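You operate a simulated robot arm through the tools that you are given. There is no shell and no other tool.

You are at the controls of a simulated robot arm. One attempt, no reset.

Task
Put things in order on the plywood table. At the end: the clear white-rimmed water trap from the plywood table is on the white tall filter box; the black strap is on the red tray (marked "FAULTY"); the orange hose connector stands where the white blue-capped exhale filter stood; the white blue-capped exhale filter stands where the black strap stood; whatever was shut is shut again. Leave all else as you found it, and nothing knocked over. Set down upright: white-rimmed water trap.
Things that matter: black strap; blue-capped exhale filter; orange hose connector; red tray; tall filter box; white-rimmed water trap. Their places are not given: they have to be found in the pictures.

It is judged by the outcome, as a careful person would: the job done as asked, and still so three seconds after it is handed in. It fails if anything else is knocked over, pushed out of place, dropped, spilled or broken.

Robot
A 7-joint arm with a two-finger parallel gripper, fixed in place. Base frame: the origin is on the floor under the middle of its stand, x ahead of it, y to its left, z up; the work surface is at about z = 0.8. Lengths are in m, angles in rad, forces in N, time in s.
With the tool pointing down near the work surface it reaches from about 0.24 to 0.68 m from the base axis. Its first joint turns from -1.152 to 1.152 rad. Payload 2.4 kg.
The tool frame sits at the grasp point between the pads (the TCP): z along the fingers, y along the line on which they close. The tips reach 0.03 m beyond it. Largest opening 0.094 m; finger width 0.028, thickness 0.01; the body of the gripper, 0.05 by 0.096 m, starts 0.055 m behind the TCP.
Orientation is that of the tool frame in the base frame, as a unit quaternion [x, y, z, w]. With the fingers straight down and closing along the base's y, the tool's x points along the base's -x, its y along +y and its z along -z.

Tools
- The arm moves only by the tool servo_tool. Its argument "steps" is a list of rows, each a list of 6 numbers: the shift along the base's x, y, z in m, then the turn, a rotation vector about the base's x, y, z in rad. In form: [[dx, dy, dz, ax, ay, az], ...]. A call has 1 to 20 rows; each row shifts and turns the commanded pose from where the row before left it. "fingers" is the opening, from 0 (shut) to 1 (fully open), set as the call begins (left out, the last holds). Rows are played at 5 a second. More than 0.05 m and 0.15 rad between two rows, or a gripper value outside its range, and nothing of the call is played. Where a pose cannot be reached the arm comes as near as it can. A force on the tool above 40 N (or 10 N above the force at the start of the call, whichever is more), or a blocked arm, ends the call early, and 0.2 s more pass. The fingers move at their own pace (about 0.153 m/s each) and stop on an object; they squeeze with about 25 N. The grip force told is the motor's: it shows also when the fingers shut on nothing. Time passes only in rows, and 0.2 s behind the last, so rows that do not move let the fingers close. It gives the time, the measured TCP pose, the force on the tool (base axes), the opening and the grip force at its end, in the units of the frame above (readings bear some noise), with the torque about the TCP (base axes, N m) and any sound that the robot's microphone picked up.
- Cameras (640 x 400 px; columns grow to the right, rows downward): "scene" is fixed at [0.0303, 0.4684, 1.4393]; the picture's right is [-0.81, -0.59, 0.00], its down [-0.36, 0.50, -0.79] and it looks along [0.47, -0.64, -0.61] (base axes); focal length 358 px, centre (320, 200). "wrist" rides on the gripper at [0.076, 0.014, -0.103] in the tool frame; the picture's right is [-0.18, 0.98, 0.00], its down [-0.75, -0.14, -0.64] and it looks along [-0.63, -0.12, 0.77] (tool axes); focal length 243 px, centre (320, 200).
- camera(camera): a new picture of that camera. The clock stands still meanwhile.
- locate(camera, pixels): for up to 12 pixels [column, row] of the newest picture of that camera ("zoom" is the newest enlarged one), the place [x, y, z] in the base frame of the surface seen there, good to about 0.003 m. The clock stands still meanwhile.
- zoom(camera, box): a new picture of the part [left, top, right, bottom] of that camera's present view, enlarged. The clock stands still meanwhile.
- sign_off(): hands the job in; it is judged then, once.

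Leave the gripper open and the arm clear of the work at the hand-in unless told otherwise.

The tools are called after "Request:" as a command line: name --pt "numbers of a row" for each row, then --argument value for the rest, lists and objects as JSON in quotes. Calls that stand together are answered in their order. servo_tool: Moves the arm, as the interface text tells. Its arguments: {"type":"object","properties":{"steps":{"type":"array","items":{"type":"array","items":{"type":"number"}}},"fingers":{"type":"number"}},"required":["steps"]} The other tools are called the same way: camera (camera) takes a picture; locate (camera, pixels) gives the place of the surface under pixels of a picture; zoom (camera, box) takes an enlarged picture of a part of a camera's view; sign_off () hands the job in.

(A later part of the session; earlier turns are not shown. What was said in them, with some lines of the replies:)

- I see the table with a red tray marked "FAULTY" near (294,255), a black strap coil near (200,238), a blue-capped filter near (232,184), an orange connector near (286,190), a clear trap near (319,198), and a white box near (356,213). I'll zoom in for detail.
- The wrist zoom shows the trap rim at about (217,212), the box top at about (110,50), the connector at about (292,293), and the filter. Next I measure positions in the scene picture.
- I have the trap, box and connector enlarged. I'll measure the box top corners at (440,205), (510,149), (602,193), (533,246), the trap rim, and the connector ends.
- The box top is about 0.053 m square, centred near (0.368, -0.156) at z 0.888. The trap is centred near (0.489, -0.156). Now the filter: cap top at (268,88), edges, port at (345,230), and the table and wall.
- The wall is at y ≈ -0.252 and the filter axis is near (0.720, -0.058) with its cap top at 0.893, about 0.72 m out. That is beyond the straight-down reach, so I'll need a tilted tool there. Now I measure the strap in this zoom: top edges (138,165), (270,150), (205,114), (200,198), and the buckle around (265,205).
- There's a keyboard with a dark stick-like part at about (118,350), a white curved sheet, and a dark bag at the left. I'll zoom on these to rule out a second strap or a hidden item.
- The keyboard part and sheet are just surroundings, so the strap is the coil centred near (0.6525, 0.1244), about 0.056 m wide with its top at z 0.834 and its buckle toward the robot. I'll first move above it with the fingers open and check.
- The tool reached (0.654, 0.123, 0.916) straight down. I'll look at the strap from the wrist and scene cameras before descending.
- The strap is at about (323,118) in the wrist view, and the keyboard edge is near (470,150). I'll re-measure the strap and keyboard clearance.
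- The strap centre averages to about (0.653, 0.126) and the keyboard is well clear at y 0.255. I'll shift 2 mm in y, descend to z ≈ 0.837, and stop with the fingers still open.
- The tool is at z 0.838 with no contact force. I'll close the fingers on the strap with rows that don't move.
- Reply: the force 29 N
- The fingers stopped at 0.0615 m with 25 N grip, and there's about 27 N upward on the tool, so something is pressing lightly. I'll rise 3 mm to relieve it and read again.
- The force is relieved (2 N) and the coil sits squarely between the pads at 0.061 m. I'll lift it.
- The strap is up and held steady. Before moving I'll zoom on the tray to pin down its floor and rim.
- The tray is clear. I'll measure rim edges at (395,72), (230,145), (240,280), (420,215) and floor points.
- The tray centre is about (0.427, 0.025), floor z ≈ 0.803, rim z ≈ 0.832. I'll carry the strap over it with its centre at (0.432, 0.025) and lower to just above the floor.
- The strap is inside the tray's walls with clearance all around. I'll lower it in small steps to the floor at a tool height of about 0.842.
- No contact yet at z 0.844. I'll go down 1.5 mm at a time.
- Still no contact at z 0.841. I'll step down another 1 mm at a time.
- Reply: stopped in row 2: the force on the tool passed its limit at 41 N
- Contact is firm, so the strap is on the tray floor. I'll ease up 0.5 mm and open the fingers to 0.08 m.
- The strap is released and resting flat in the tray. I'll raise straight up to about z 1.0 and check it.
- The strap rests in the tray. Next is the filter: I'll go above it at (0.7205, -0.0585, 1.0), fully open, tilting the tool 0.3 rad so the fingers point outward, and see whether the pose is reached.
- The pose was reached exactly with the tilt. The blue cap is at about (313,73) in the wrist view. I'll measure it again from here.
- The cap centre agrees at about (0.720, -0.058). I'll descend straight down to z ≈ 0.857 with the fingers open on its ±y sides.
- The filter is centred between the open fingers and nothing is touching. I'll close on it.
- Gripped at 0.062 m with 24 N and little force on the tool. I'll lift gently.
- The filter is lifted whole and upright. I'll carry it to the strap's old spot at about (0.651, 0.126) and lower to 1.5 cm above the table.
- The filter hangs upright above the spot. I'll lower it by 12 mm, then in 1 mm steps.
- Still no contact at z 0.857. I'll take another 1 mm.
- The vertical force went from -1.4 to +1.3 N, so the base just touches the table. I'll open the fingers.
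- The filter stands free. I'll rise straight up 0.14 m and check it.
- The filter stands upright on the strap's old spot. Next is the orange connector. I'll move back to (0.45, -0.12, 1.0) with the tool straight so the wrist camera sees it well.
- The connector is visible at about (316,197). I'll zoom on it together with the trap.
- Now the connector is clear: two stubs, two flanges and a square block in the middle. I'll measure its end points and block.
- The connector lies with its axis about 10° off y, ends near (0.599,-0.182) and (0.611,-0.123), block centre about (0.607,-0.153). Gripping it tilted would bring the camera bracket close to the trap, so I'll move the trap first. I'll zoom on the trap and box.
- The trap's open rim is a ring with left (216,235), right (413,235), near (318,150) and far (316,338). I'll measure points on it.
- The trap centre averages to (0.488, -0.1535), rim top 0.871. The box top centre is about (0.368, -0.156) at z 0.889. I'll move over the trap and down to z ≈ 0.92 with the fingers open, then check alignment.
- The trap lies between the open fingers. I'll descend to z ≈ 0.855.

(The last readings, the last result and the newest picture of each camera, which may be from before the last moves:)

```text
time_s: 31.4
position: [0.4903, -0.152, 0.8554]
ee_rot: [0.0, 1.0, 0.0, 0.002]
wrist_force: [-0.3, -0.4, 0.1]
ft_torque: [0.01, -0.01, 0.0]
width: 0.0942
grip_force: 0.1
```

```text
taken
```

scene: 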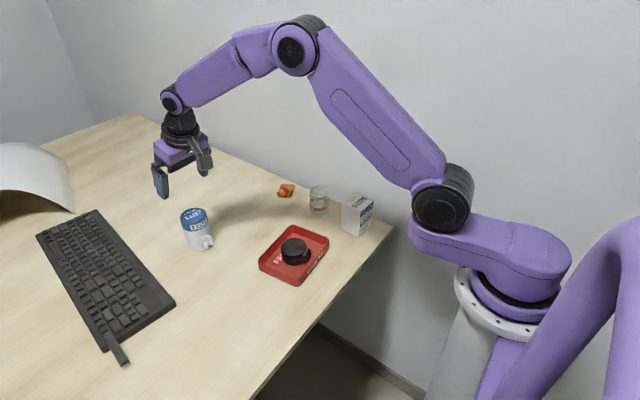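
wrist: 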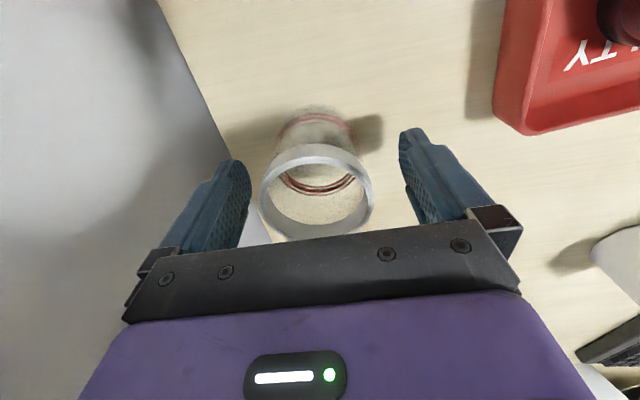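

I'm at z 0.855 with no contact. I'll check the rim position once more relative to the fingers.

Request:
locate --camera "wrist" --pixels '[[263, 196], [371, 188], [315, 147], [270, 165], [362, 160], [280, 230], [363, 222], [317, 240]]'

```text
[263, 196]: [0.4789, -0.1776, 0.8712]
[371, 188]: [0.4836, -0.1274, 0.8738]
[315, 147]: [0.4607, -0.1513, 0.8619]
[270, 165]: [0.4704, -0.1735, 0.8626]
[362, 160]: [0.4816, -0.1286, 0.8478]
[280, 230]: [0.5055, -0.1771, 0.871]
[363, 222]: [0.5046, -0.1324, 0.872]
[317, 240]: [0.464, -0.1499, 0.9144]
```

The rim centre is near (0.487, -0.1525), within 2 mm of the tool. I'll close on it.

Request:
servo_tool --pt "0 0 0 0 0 0" --pt "0 0 0 0 0 0" --pt "0 0 0 0 0 0" --fingers 0.45

Request:
camera --camera "wrist"

Request:
zoom --camera "scene" --box '[240, 125, 400, 245]'

```text
time_s: 32.2
position: [0.4888, -0.1534, 0.8571]
ee_rot: [0.0, 1.0, 0.0, 0.001]
wrist_force: [0.4, 0.2, 0.1]
ft_torque: [-0.02, -0.04, 0.0]
width: 0.0517
grip_force: 25.2
```

```text
taken
```

wrist: 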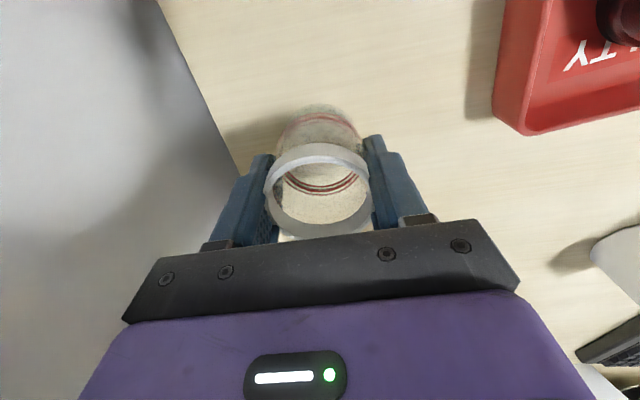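

```text
3.33 times, centred on (320, 185) of scene
```

zoom: 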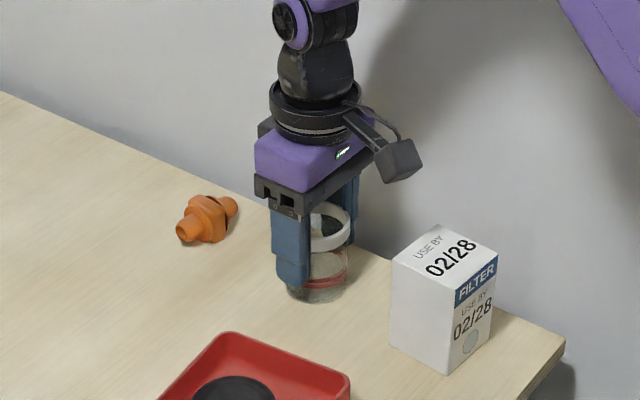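

The trap is gripped at 0.052 m width, 25 N. I'll lift it straight up about 0.12 m, gently.

Request:
servo_tool --pt "0 0 0.008 0 0 0" --pt "0 0 0.015 0 0 0" --pt "0 0 0.025 0 0 0" --pt "0 0 0.025 0 0 0" --pt "0 0 0.025 0 0 0" --pt "0 0 0.022 0 0 0" --pt "0 0 0 0 0 0"

Request:
zoom --camera "scene" --box '[240, 105, 400, 245]'

Request:
camera --camera "wrist"

```text
time_s: 33.8
position: [0.4878, -0.1542, 0.9756]
ee_rot: [0.0, 1.0, 0.0, 0.001]
wrist_force: [0.2, 0.0, 0.4]
ft_torque: [-0.04, 0.02, 0.0]
width: 0.0518
grip_force: 25.0
```

```text
2.86 times, centred on (320, 175) of scene
```

zoom: 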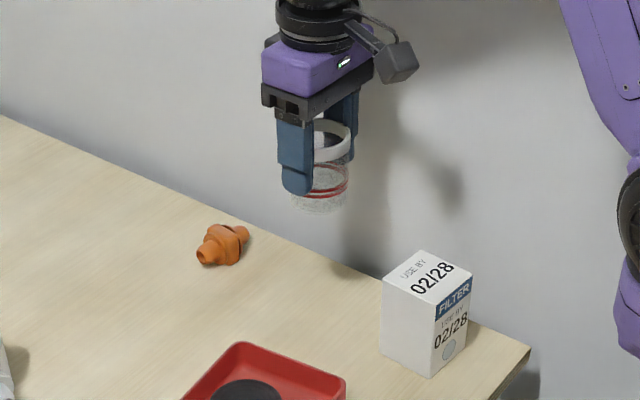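

```text
taken
```

wrist: 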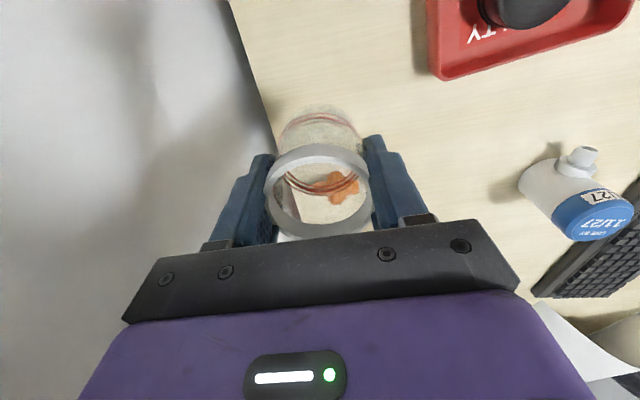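

The trap is lifted upright. I'll carry it over the box centre at (0.368, -0.156) at this height and check alignment.

Request:
servo_tool --pt "-0.03 -0.0006 0 0 0 0" --pt "-0.03 -0.0006 0 0 0 0" --pt "-0.03 -0.0006 0 0 0 0" --pt "-0.03 -0.0007 0 0 0 0" --pt "0 0 0 0 0 0"

Request:
zoom --camera "scene" --box '[280, 120, 420, 250]'

Request:
camera --camera "wrist"

```text
time_s: 35.0
position: [0.3695, -0.1542, 0.9756]
ee_rot: [0.0, 1.0, 0.0, 0.001]
wrist_force: [-0.5, 0.2, -0.2]
ft_torque: [-0.01, 0.02, 0.0]
width: 0.0516
grip_force: 25.0
```

```text
3.08 times, centred on (350, 185) of scene
```

zoom: 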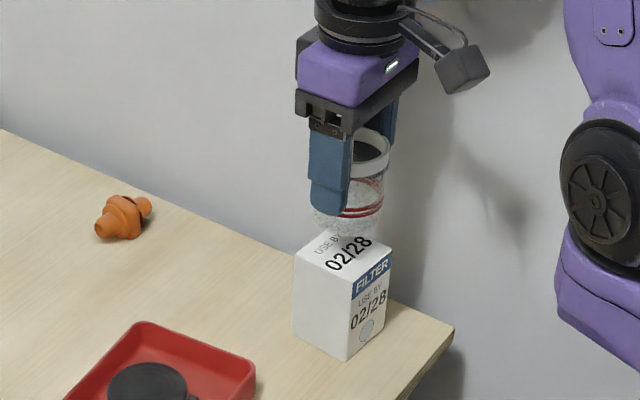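

```text
taken
```

wrist: 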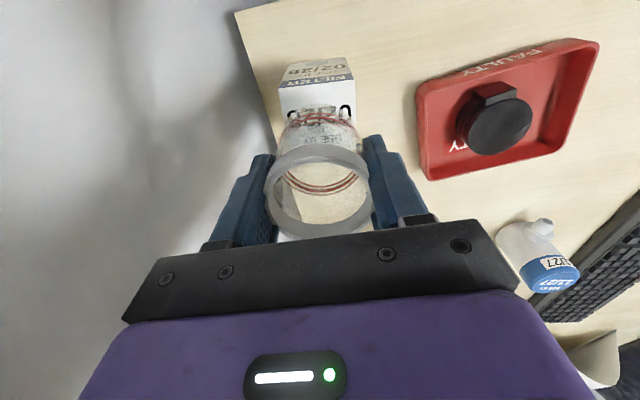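

The trap is above the box. I'll verify the box's near top edge from the wrist view at (283,88) and (353,80), and the trap in the scene zoom.

Request:
locate --camera "wrist" --pixels '[[283, 92], [353, 84], [290, 65], [345, 60], [266, 195], [370, 188], [315, 150]]'

Request:
locate --camera "zoom" --pixels '[[300, 254], [346, 278], [388, 254], [330, 215], [345, 230], [372, 150], [388, 165], [312, 210]]'

```text
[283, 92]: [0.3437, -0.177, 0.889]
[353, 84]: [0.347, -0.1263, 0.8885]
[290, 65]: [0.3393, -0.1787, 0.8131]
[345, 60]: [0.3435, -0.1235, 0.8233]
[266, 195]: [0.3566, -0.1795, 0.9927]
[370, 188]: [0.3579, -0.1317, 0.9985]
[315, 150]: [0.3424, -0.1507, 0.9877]
```

```text
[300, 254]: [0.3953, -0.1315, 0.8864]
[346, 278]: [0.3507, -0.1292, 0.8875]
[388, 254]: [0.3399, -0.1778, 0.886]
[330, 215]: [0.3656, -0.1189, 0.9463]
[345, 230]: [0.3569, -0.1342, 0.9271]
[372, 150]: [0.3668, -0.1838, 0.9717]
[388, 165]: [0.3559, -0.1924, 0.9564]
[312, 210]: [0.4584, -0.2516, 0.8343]
```

The trap centre is (0.368, -0.1555), right over the box centre. I'll lower to about 5 mm above the box top.

Request:
servo_tool --pt "0 0 -0.01 0 0 0" --pt "0 0 -0.008 0 0 0" --pt "0 0 -0.006 0 0 0" --pt "0 0 -0.003 0 0 0" --pt "0 0 0 0 0 0"

Request:
zoom --camera "scene" --box '[310, 150, 400, 240]'

```text
time_s: 36.2
position: [0.3698, -0.157, 0.9476]
ee_rot: [0.0, 1.0, 0.001, 0.001]
wrist_force: [0.0, -0.5, -0.6]
ft_torque: [0.02, -0.02, 0.02]
width: 0.0516
grip_force: 24.7
```

```text
4.44 times, centred on (355, 195) of scene
```

zoom: 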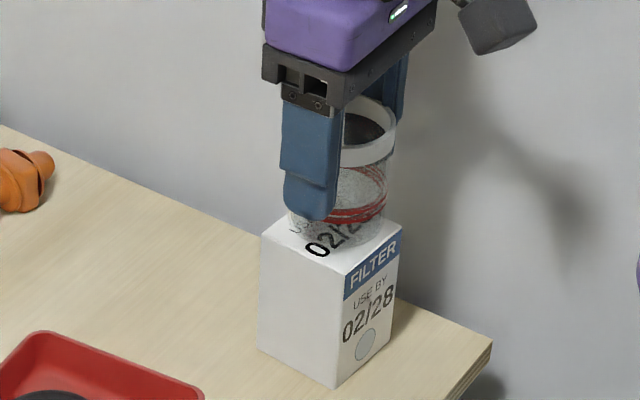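

Nearly down, no contact yet at z 0.948. I'll step 1 mm at a time.

Request:
servo_tool --pt "0 0 -0.001 0 0 0" --pt "0 0 0 0 0 0"

Request:
servo_tool --pt "0 0 -0.001 0 0 0" --pt "0 0 0 0 0 0"

```text
time_s: 36.8
position: [0.369, -0.1572, 0.9472]
ee_rot: [0.0, 1.0, 0.0, 0.002]
wrist_force: [0.5, 0.0, -0.3]
ft_torque: [0.01, -0.01, 0.01]
width: 0.0516
grip_force: 24.9
```

```text
time_s: 37.4
position: [0.3682, -0.1561, 0.9463]
ee_rot: [0.0, 1.0, 0.001, 0.001]
wrist_force: [-0.4, 0.8, -0.3]
ft_torque: [-0.01, 0.0, 0.01]
width: 0.0516
grip_force: 24.9
```

Still no contact at z 0.946. Two more 1 mm steps, checking each.

Request:
servo_tool --pt "0 0 -0.001 0 0 0" --pt "0 0 0 0 0 0"

Request:
servo_tool --pt "0 0 -0.0007 0 0 0" --pt "0 0 0 0 0 0"

```text
time_s: 38.0
position: [0.3681, -0.154, 0.9445]
ee_rot: [0.0, 1.0, 0.001, 0.0]
wrist_force: [-1.1, 0.8, -0.1]
ft_torque: [0.01, 0.0, 0.03]
width: 0.0518
grip_force: 24.8
```

```text
time_s: 38.6
position: [0.3685, -0.155, 0.9447]
ee_rot: [0.0, 1.0, 0.0, 0.001]
wrist_force: [0.5, 0.1, 0.5]
ft_torque: [-0.02, 0.02, 0.01]
width: 0.0518
grip_force: 25.0
```

The readings are still near zero. I'll look closely at the gap and go another 0.7 mm.

Request:
servo_tool --pt "0 0 -0.0007 0 0 0" --pt "0 0 0 0 0 0"

Request:
zoom --camera "scene" --box '[325, 165, 375, 215]'

```text
time_s: 39.2
position: [0.3681, -0.1545, 0.9437]
ee_rot: [0.0, 1.0, 0.001, 0.001]
wrist_force: [-0.2, -0.2, -0.2]
ft_torque: [-0.01, -0.01, 0.01]
width: 0.0516
grip_force: 24.8
```

```text
8.00 times, centred on (350, 190) of scene
```

zoom: 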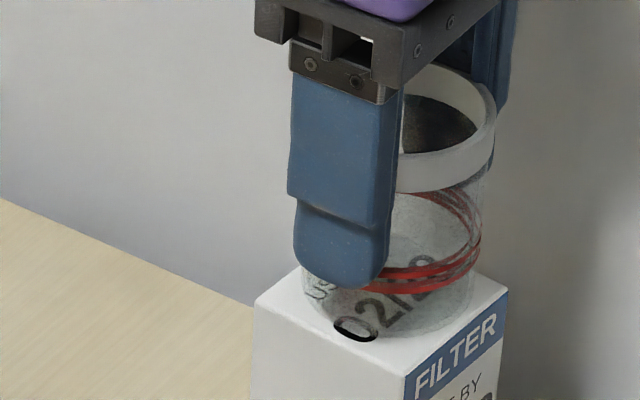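

The base is nearly on the box, well centred. I'll take further 0.7 mm steps until the force shows contact.

Request:
servo_tool --pt "0 0 -0.0007 0 0 0" --pt "0 0 0 0 0 0"

Request:
servo_tool --pt "0 0 -0.0007 0 0 0" --pt "0 0 0 0 0 0"

```text
time_s: 39.8
position: [0.3677, -0.1554, 0.9441]
ee_rot: [0.0, 1.0, 0.0, 0.001]
wrist_force: [0.6, 0.0, 3.2]
ft_torque: [0.02, 0.01, 0.01]
width: 0.0515
grip_force: 24.9
```

```text
time_s: 40.4
position: [0.3685, -0.1561, 0.9431]
ee_rot: [0.0, 1.0, -0.001, 0.002]
wrist_force: [-1.2, 2.4, 18.5]
ft_torque: [0.14, 0.07, 0.11]
width: 0.0515
grip_force: 25.5
```

Contact is confirmed (18 N). I'll back off 0.7 mm, then open the fingers.

Request:
servo_tool --pt "0 0 0.0007 0 0 0" --pt "0 0 0 0 0 0"

Request:
servo_tool --pt "0 0 0 0 0 0" --pt "0 0 0 0 0 0" --pt "0 0 0 0 0 0" --fingers 0.85

Request:
camera --camera "wrist"

```text
time_s: 41.0
position: [0.3678, -0.1554, 0.944]
ee_rot: [0.0, 1.0, -0.001, 0.001]
wrist_force: [-0.3, 1.7, 6.1]
ft_torque: [0.09, -0.05, 0.02]
width: 0.0513
grip_force: 25.1
```

```text
time_s: 41.8
position: [0.3666, -0.1561, 0.9435]
ee_rot: [0.0, 1.0, 0.0, 0.0]
wrist_force: [0.0, -0.2, 0.0]
ft_torque: [-0.02, 0.01, -0.02]
width: 0.0798
grip_force: 0.0
```

```text
taken
```

wrist: 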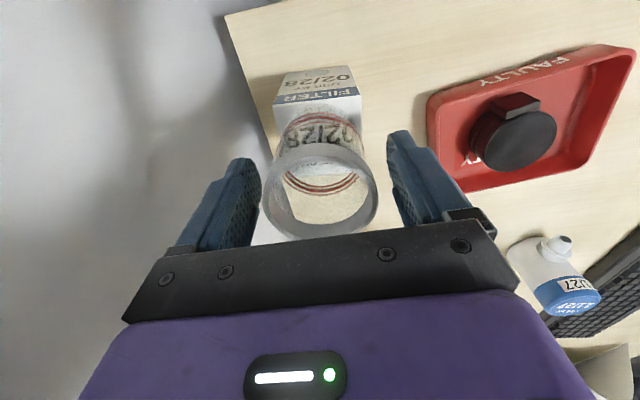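

The trap stands on the box and the fingers are clear on both sides. I'll rise straight up slowly.

Request:
servo_tool --pt "0 0 0.008 0 0 0" --pt "0 0 0.02 0 0 0" --pt "0 0 0.03 0 0 0" --pt "0 0 0.035 0 0 0" --pt "0 0 0.035 0 0 0" --pt "0 0 0 0 0 0"

Request:
camera --camera "scene"

Request:
zoom --camera "scene" --box '[270, 140, 400, 240]'

```text
time_s: 43.2
position: [0.3682, -0.156, 1.0713]
ee_rot: [0.0, 1.0, 0.0, 0.001]
wrist_force: [0.6, 0.3, -0.1]
ft_torque: [0.01, -0.02, -0.02]
width: 0.08
grip_force: 0.0
```

```text
taken
```

scene: 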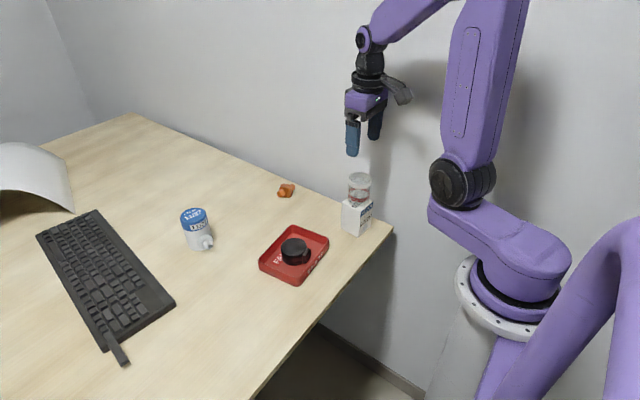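

```text
4.00 times, centred on (335, 190) of scene
```

zoom: 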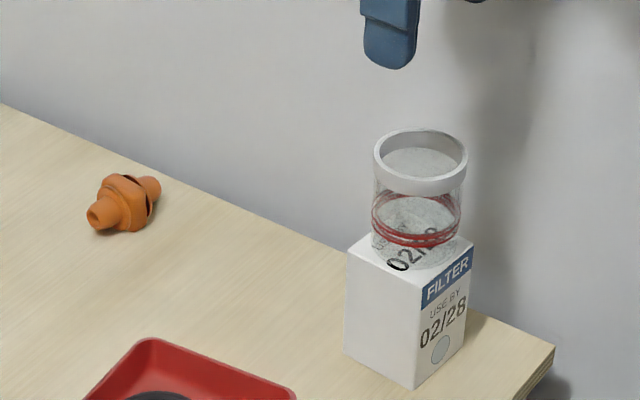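

The trap stands upright and centred on the box. Now the connector: I'll open fully, move out over it at (0.601, -0.152), yaw -0.18 rad to line the fingers up with its axis, and tilt 0.3 rad outward so I can set it down the same way at the far spot.

Request:
servo_tool --pt "0.0291 0.0005 0 0 0 -0.0225" --pt "0.0291 0.0005 0 0 0 -0.0225" --pt "0.0291 0.0005 0 0 0 -0.0225" --pt "0.0291 0.0005 0 0 0 -0.0225" --pt "0.0291 0.0005 0 0 0 -0.0225" --pt "0.0291 0.0005 0 0 0 -0.0225" --pt "0.0291 0.0005 0 0 0 -0.0225" --pt "0.0294 0.0005 0 0 0 -0.0225" --pt "0 0 -0.03 -0.0134 -0.0738 0" --pt "0 0 -0.03 -0.0134 -0.0738 0" --pt "0 0 -0.03 -0.0134 -0.0738 0" --pt "0 0 -0.03 -0.0134 -0.0738 0" --pt "0 0 0 0 0 0" --fingers 1

Request:
camera --camera "wrist"

Request:
camera --camera "scene"

```text
time_s: 46.0
position: [0.6, -0.1503, 0.9496]
ee_rot: [0.09, 0.985, -0.014, 0.15]
wrist_force: [-0.1, 0.0, 0.5]
ft_torque: [0.0, 0.01, 0.0]
width: 0.0941
grip_force: 0.0
```

```text
taken
```

wrist: 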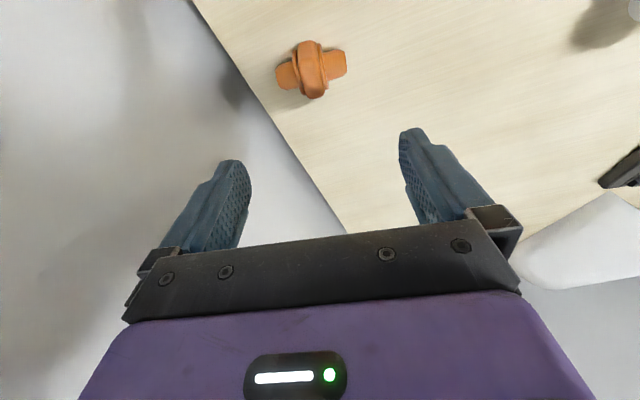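

```text
taken
```

scene: 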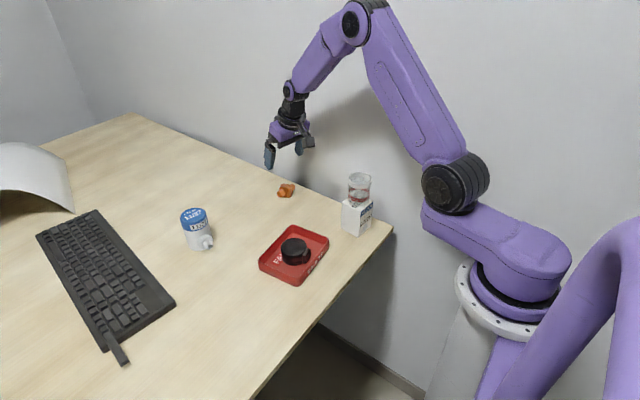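

The tilted, yawed pose was reached. The connector is at (311,69) in the wrist view. I'll zoom and measure it again.

Request:
zoom --camera "wrist" --box '[261, 35, 361, 105]'

```text
5.71 times, centred on (311, 70) of wrist
```

zoom: 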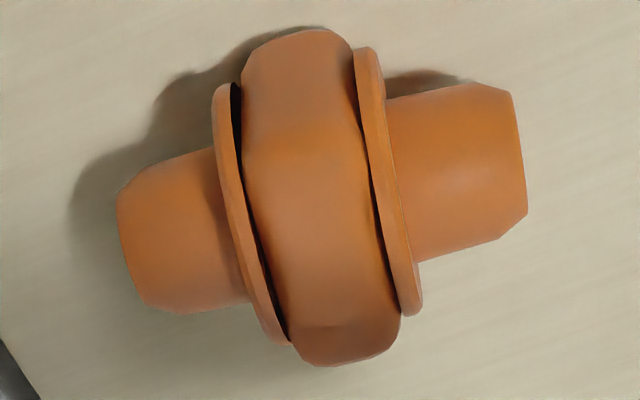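

I see the connector well. I'll measure both stub tops, ends and the block.

Request:
locate --camera "zoom" --pixels '[[125, 245], [520, 160], [180, 230], [455, 165], [150, 298], [500, 230], [130, 195], [505, 95], [300, 120], [330, 250], [300, 45], [350, 350]]'

```text
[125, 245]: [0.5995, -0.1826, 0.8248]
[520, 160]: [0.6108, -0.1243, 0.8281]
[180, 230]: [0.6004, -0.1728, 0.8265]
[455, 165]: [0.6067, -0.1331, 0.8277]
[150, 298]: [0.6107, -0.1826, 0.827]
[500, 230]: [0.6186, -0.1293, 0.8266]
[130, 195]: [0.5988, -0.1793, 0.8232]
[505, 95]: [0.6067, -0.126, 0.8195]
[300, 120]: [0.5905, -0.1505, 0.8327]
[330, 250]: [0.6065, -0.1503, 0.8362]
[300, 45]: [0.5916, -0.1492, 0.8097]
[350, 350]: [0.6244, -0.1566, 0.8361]
```

The connector centre is about (0.608, -0.153) and matches before. I'll lower straight down to z ≈ 0.845 first with the fingers open, then check.

Request:
servo_tool --pt "0.001 0 -0.035 0 0 0" --pt "0 0 -0.035 0 0 0" --pt "0 0 -0.022 0 0 0" --pt "0 0 -0.015 0 0 0" --pt "0 0 0 0 0 0"

Request:
camera --camera "wrist"

Request:
zoom --camera "scene" --box '[230, 130, 350, 220]'

```text
time_s: 47.2
position: [0.6026, -0.1507, 0.8429]
ee_rot: [0.09, 0.985, -0.014, 0.149]
wrist_force: [-0.6, -0.2, 0.9]
ft_torque: [-0.02, 0.0, -0.02]
width: 0.0938
grip_force: 0.0
```

```text
taken
```

wrist: 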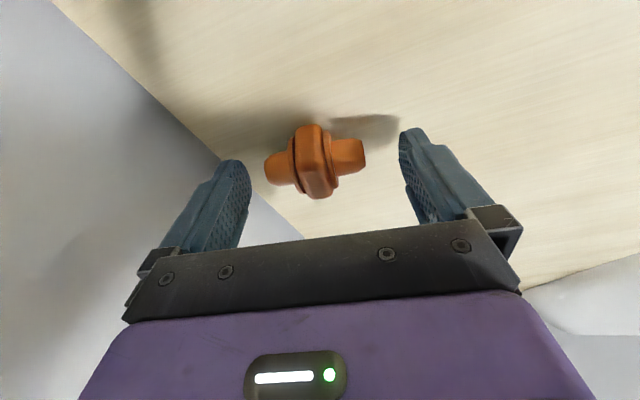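

```text
4.44 times, centred on (290, 175) of scene
```

zoom: 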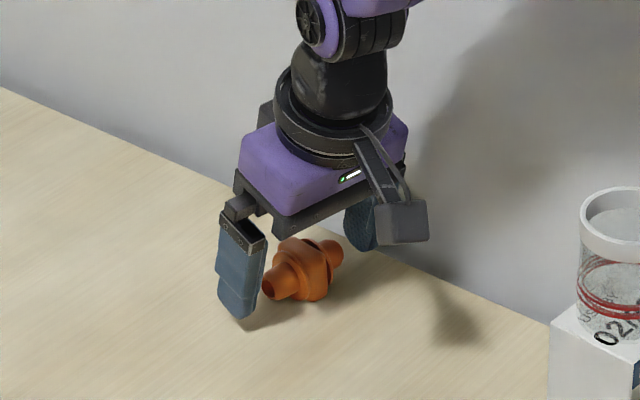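

The connector is well centred between the fingers. I'll drop the last 7 mm and check for contact, then close.

Request:
servo_tool --pt "0 0 -0.004 0 0 0" --pt "0 0 -0.003 0 0 0" --pt "0 0 0 0 0 0"

Request:
servo_tool --pt "0 0 0 0 0 0" --pt "0 0 0 0 0 0" --pt "0 0 0 0 0 0" --fingers 0.5

Request:
camera --camera "wrist"

Request:
zoom --camera "scene" --box '[230, 130, 350, 220]'

```text
time_s: 48.0
position: [0.603, -0.1507, 0.836]
ee_rot: [0.09, 0.985, -0.014, 0.149]
wrist_force: [-0.4, -0.8, 0.4]
ft_torque: [0.02, 0.0, 0.02]
width: 0.0941
grip_force: 0.0
```

```text
time_s: 48.8
position: [0.6035, -0.1509, 0.8359]
ee_rot: [0.09, 0.985, -0.014, 0.15]
wrist_force: [-0.5, 0.0, 0.5]
ft_torque: [0.0, -0.01, -0.02]
width: 0.0588
grip_force: 25.0
```

```text
taken
```

wrist: 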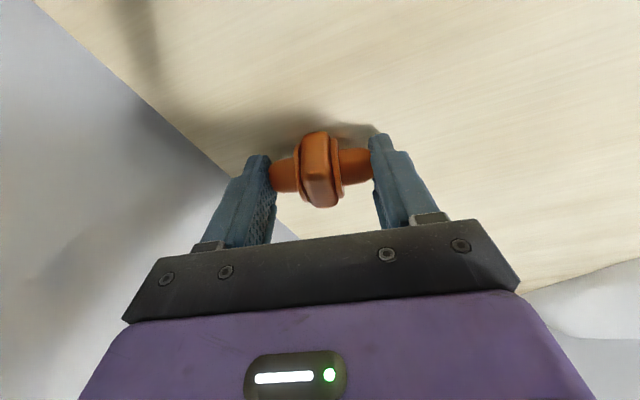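

```text
4.44 times, centred on (290, 175) of scene
```

zoom: 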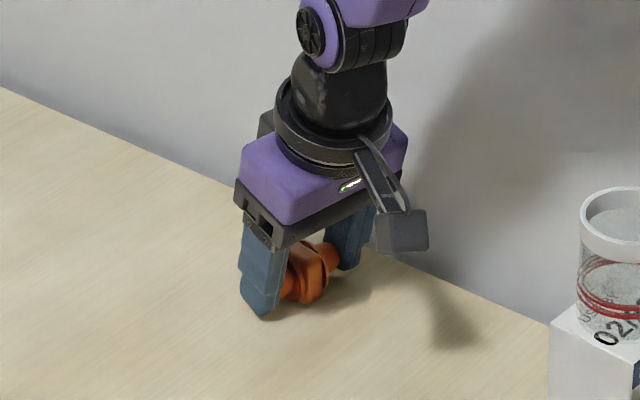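

Gripped end-to-end at 0.059 m, 25 N, no side force. I'll lift it slowly to about z 0.90.

Request:
servo_tool --pt "0 0 0.006 0 0 0" --pt "0 0 0.012 0 0 0" --pt "0 0 0.02 0 0 0" --pt "0 0 0.025 0 0 0" --pt "0 0 0 0 0 0"

Request:
camera --camera "wrist"

Request:
zoom --camera "scene" --box '[230, 120, 350, 210]'

```text
time_s: 50.0
position: [0.6043, -0.1499, 0.9005]
ee_rot: [0.089, 0.985, -0.014, 0.15]
wrist_force: [0.1, 0.8, -0.9]
ft_torque: [-0.01, -0.02, -0.01]
width: 0.0585
grip_force: 24.5
```

```text
taken
```

wrist: 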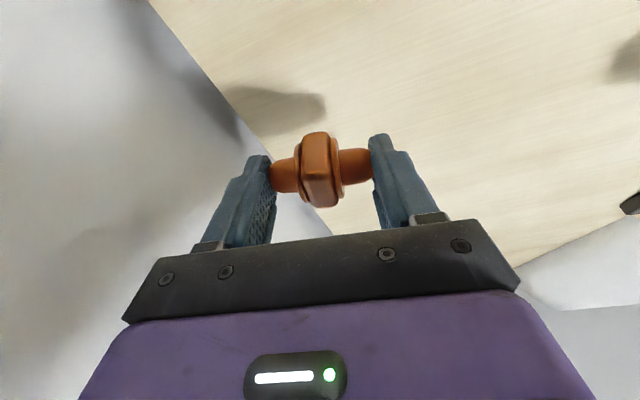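

```text
4.44 times, centred on (290, 165) of scene
```

zoom: 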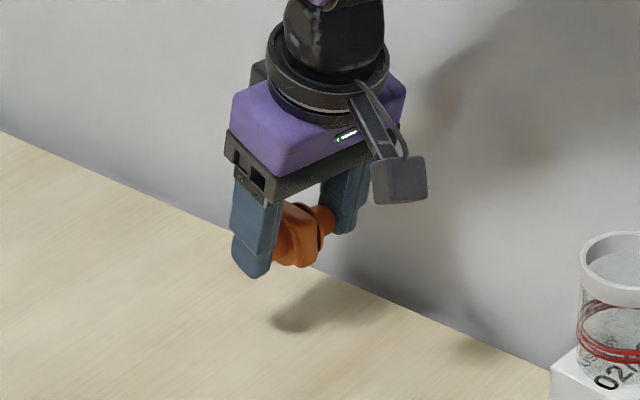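

The connector is held level. I'll carry it to the filter's original spot so its centre comes over (0.7205, -0.058), then lower to about 1 cm above the table.

Request:
servo_tool --pt "0.0225 0.019 0 0 0 0" --pt "0.0225 0.019 0 0 0 0" --pt "0.0225 0.019 0 0 0 0" --pt "0.0225 0.019 0 0 0 0" --pt "0.0225 0.019 0 0 0 0" --pt "0 0 0 0 0 0" --pt "0 0 -0.025 0 0 0" --pt "0 0 -0.018 0 0 0" --pt "0 0 -0.01 0 0 0" --pt "0 0 0 0 0 0"

Request:
camera --camera "wrist"

Request:
zoom --camera "scene" --box '[170, 120, 320, 230]'

```text
time_s: 52.2
position: [0.7146, -0.0565, 0.8457]
ee_rot: [0.09, 0.985, -0.014, 0.149]
wrist_force: [-0.6, -0.2, 0.3]
ft_torque: [-0.01, 0.02, 0.02]
width: 0.0585
grip_force: 24.8
```

```text
taken
```

wrist: 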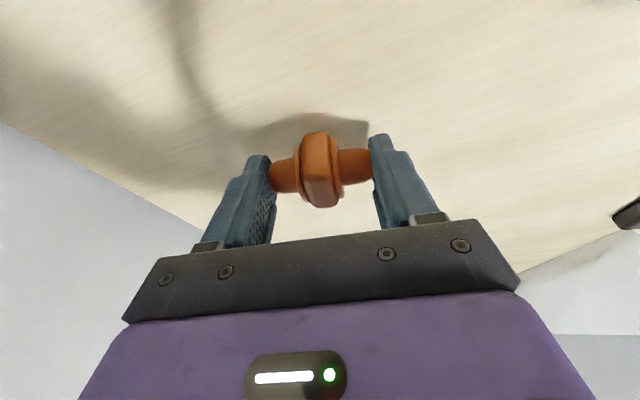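

```text
3.64 times, centred on (245, 175) of scene
```

zoom: 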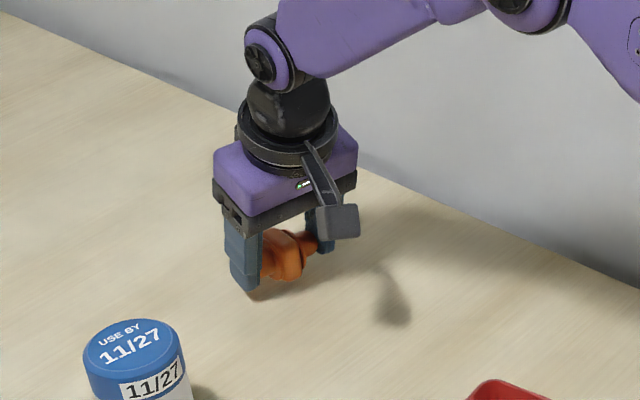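

The pose is reached at (0.7146, -0.0565, 0.846), all clear. I'll lower toward the table in small steps; contact is expected near z 0.837.

Request:
servo_tool --pt "0 0 -0.004 0 0 0" --pt "0 0 -0.003 0 0 0" --pt "0 0 0 0 0 0"

Request:
servo_tool --pt "0 0 -0.001 0 0 0" --pt "0 0 0 0 0 0"

```text
time_s: 53.0
position: [0.7158, -0.0568, 0.8392]
ee_rot: [0.089, 0.985, -0.014, 0.15]
wrist_force: [-0.1, -0.6, 0.7]
ft_torque: [0.0, 0.01, 0.0]
width: 0.0585
grip_force: 24.7
```

```text
time_s: 53.6
position: [0.7154, -0.056, 0.8385]
ee_rot: [0.089, 0.985, -0.014, 0.15]
wrist_force: [-0.5, -0.1, -0.5]
ft_torque: [0.0, 0.03, -0.02]
width: 0.0588
grip_force: 25.7
```

No contact yet. The pick height was about 2 mm lower on the same scale, so I'll take two more 1 mm steps.

Request:
servo_tool --pt "0 0 -0.001 0 0 0" --pt "0 0 0 0 0 0"

Request:
servo_tool --pt "0 0 -0.0008 0 0 0" --pt "0 0 0 0 0 0"

```text
time_s: 54.2
position: [0.7148, -0.0563, 0.8372]
ee_rot: [0.09, 0.985, -0.013, 0.149]
wrist_force: [-0.3, -0.1, -0.1]
ft_torque: [-0.02, 0.01, 0.01]
width: 0.0585
grip_force: 25.1
```

```text
time_s: 54.8
position: [0.7145, -0.0563, 0.8367]
ee_rot: [0.089, 0.985, -0.013, 0.149]
wrist_force: [-0.3, 1.0, -0.2]
ft_torque: [-0.01, -0.04, 0.0]
width: 0.0589
grip_force: 24.8
```

Still no contact at z 0.8367. I'll continue in 0.7 mm steps.

Request:
servo_tool --pt "0 0 -0.0007 0 0 0" --pt "0 0 0 0 0 0"

Request:
zoom --camera "scene" --box '[210, 160, 280, 210]'

```text
time_s: 55.4
position: [0.7155, -0.0562, 0.8353]
ee_rot: [0.09, 0.984, -0.014, 0.15]
wrist_force: [-0.1, 0.2, 1.0]
ft_torque: [-0.02, 0.01, 0.02]
width: 0.0585
grip_force: 25.3
```

```text
8.00 times, centred on (245, 185) of scene
```

zoom: 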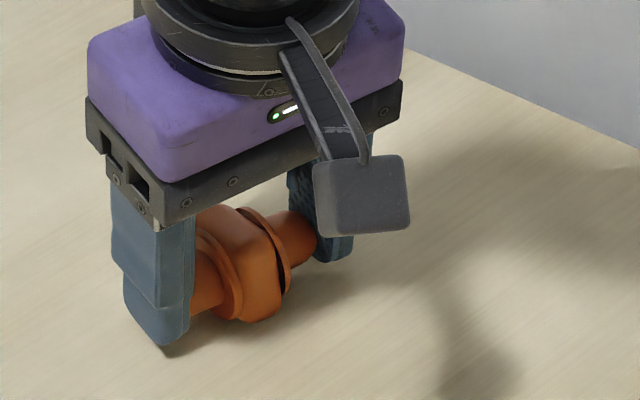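

It looks essentially on the table. One more 0.7 mm step to confirm contact.

Request:
servo_tool --pt "0 0 -0.0007 0 0 0" --pt "0 0 0 0 0 0"

```text
time_s: 56.0
position: [0.7166, -0.0569, 0.8361]
ee_rot: [0.09, 0.984, -0.014, 0.15]
wrist_force: [-2.1, 1.1, 4.6]
ft_torque: [-0.01, 0.0, 0.02]
width: 0.0588
grip_force: 25.1
```

The upward force of 4.6 N shows it's on the table. I'll open the fingers.

Request:
servo_tool --pt "0 0 0.0003 0 0 0" --pt "0 0 0 0 0 0" --pt "0 0 0 0 0 0" --fingers 1

Request:
camera --camera "wrist"

```text
time_s: 56.8
position: [0.7156, -0.0565, 0.8359]
ee_rot: [0.09, 0.985, -0.014, 0.15]
wrist_force: [0.6, 0.6, 0.6]
ft_torque: [0.0, -0.03, -0.01]
width: 0.0939
grip_force: 0.1
```

```text
taken
```

wrist: 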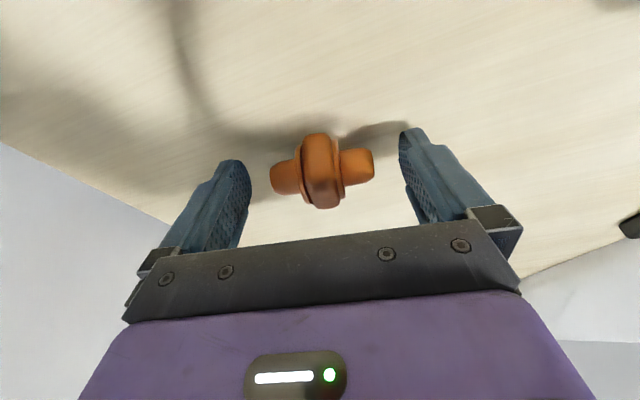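

The connector is released and lies still. I'll rise straight up about 0.16 m.

Request:
servo_tool --pt "0 0 0.01 0 0 0" --pt "0 0 0.025 0 0 0" --pt "0 0 0.035 0 0 0" --pt "0 0 0.04 0 0 0" --pt "0 0 0.045 0 0 0" --pt "0 0 0.045 0 0 0" --pt "0 0 0 0 0 0"

Request:
camera --camera "scene"

Request:
zoom --camera "scene" --box '[170, 150, 400, 294]'

```text
time_s: 58.4
position: [0.7172, -0.0552, 1.0344]
ee_rot: [0.088, 0.985, -0.013, 0.15]
wrist_force: [-0.9, 0.3, 0.1]
ft_torque: [0.0, 0.01, -0.01]
width: 0.0942
grip_force: 0.0
```

```text
taken
```

scene: 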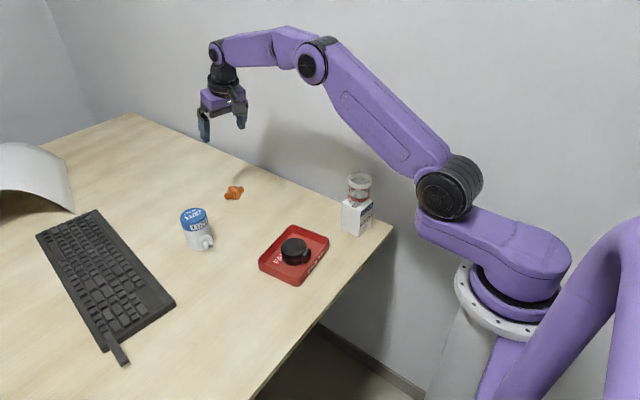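

```text
2.78 times, centred on (285, 222) of scene
```

zoom: 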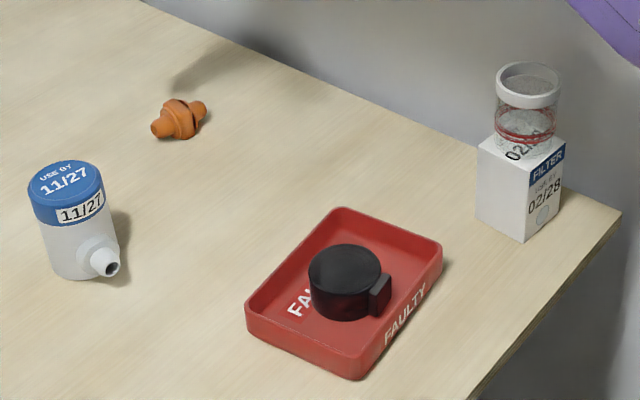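

Everything appears in place. I'll verify positions: connector, filter cap, box corners, trap rim and tray corners.

Request:
locate --camera "zoom" --pixels '[[180, 115], [157, 130], [200, 107], [65, 180], [35, 190], [100, 185], [480, 145], [522, 165], [340, 210], [438, 245], [248, 312], [345, 265]]'

```text
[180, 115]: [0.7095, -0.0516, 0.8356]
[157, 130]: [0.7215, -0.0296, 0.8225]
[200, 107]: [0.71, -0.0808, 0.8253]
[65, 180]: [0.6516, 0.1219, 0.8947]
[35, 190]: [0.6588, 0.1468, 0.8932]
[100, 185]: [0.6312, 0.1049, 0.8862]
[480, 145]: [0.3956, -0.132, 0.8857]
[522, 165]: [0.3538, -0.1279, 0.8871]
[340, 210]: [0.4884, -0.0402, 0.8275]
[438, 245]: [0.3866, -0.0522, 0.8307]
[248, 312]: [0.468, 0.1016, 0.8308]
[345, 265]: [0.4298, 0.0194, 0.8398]
```

All positions check out: connector about (0.718, -0.056), filter about (0.650, 0.126), and box and tray unmoved. I'll bring the arm back up to its starting pose, clear of the work, fingers open.

Request:
servo_tool --pt "0 0 0.014 0.0134 0.0738 0" --pt "0 0 0.014 0.0134 0.0738 0" --pt "0 0 0.014 0.0134 0.0738 0" --pt "0 0 0.014 0.0134 0.0738 0" --pt "-0.0325 0.0087 0 0 0 0.0225" --pt "-0.0325 0.0087 0 0 0 0.0225" --pt "-0.0325 0.0087 0 0 0 0.0225" --pt "-0.0325 0.0087 0 0 0 0.0225" --pt "-0.0325 0.0087 0 0 0 0.0225" --pt "-0.0325 0.0087 0 0 0 0.0225" --pt "-0.0325 0.0087 0 0 0 0.0225" --pt "-0.0325 0.0087 0 0 0 0.0225" --pt "0 0 0 0 0 0" --fingers 1

Request:
camera --camera "scene"

Request:
camera --camera "wrist"

```text
time_s: 61.2
position: [0.4221, 0.0112, 1.0721]
ee_rot: [0.001, 1.0, 0.002, 0.026]
wrist_force: [0.1, -1.0, -0.2]
ft_torque: [0.04, -0.02, -0.06]
width: 0.094
grip_force: 0.1
out of reach, approached as far as the arm can: row 2, 3, 4
```

```text
taken
```

scene: 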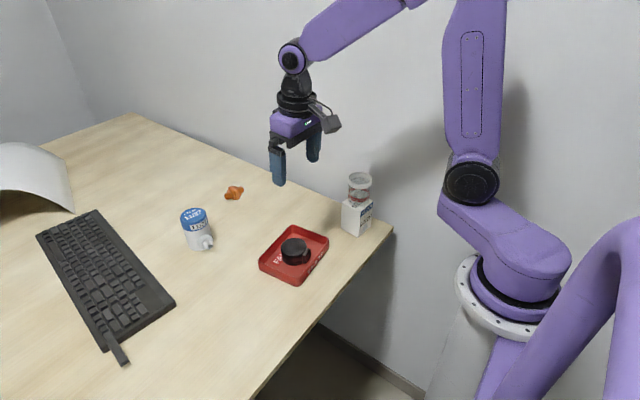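

```text
taken
```

wrist: 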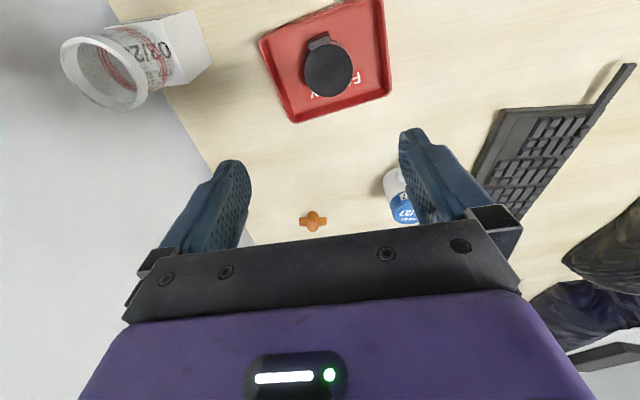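

The arm is high and clear with the fingers open. The strap is in the tray, the filter stands at the strap's old place, the connector lies at the filter's old place, and the trap is upright on the box. Nothing was opened along the way, so nothing needs shutting. I'm handing in the job.

Request:
sign_off

```text
The job is handed in.
```

The job is done and handed in. The last pictures show all four items where you asked, with nothing knocked over:

- **Water trap:** it stands upright, centred on top of the tall filter box.
- **Black strap:** it lies flat in the red "FAULTY" tray.
- **Blue-capped filter:** it stands upright where the strap was, within a few millimetres.
- **Orange connector:** its centre is where the filter stood, within a few millimetres. It lies on its side at the same angle as I found it.

When I measured again before handing in, the box and the tray had not moved. I did not open anything, so there was nothing to shut. The arm is raised clear of the table with the gripper open.
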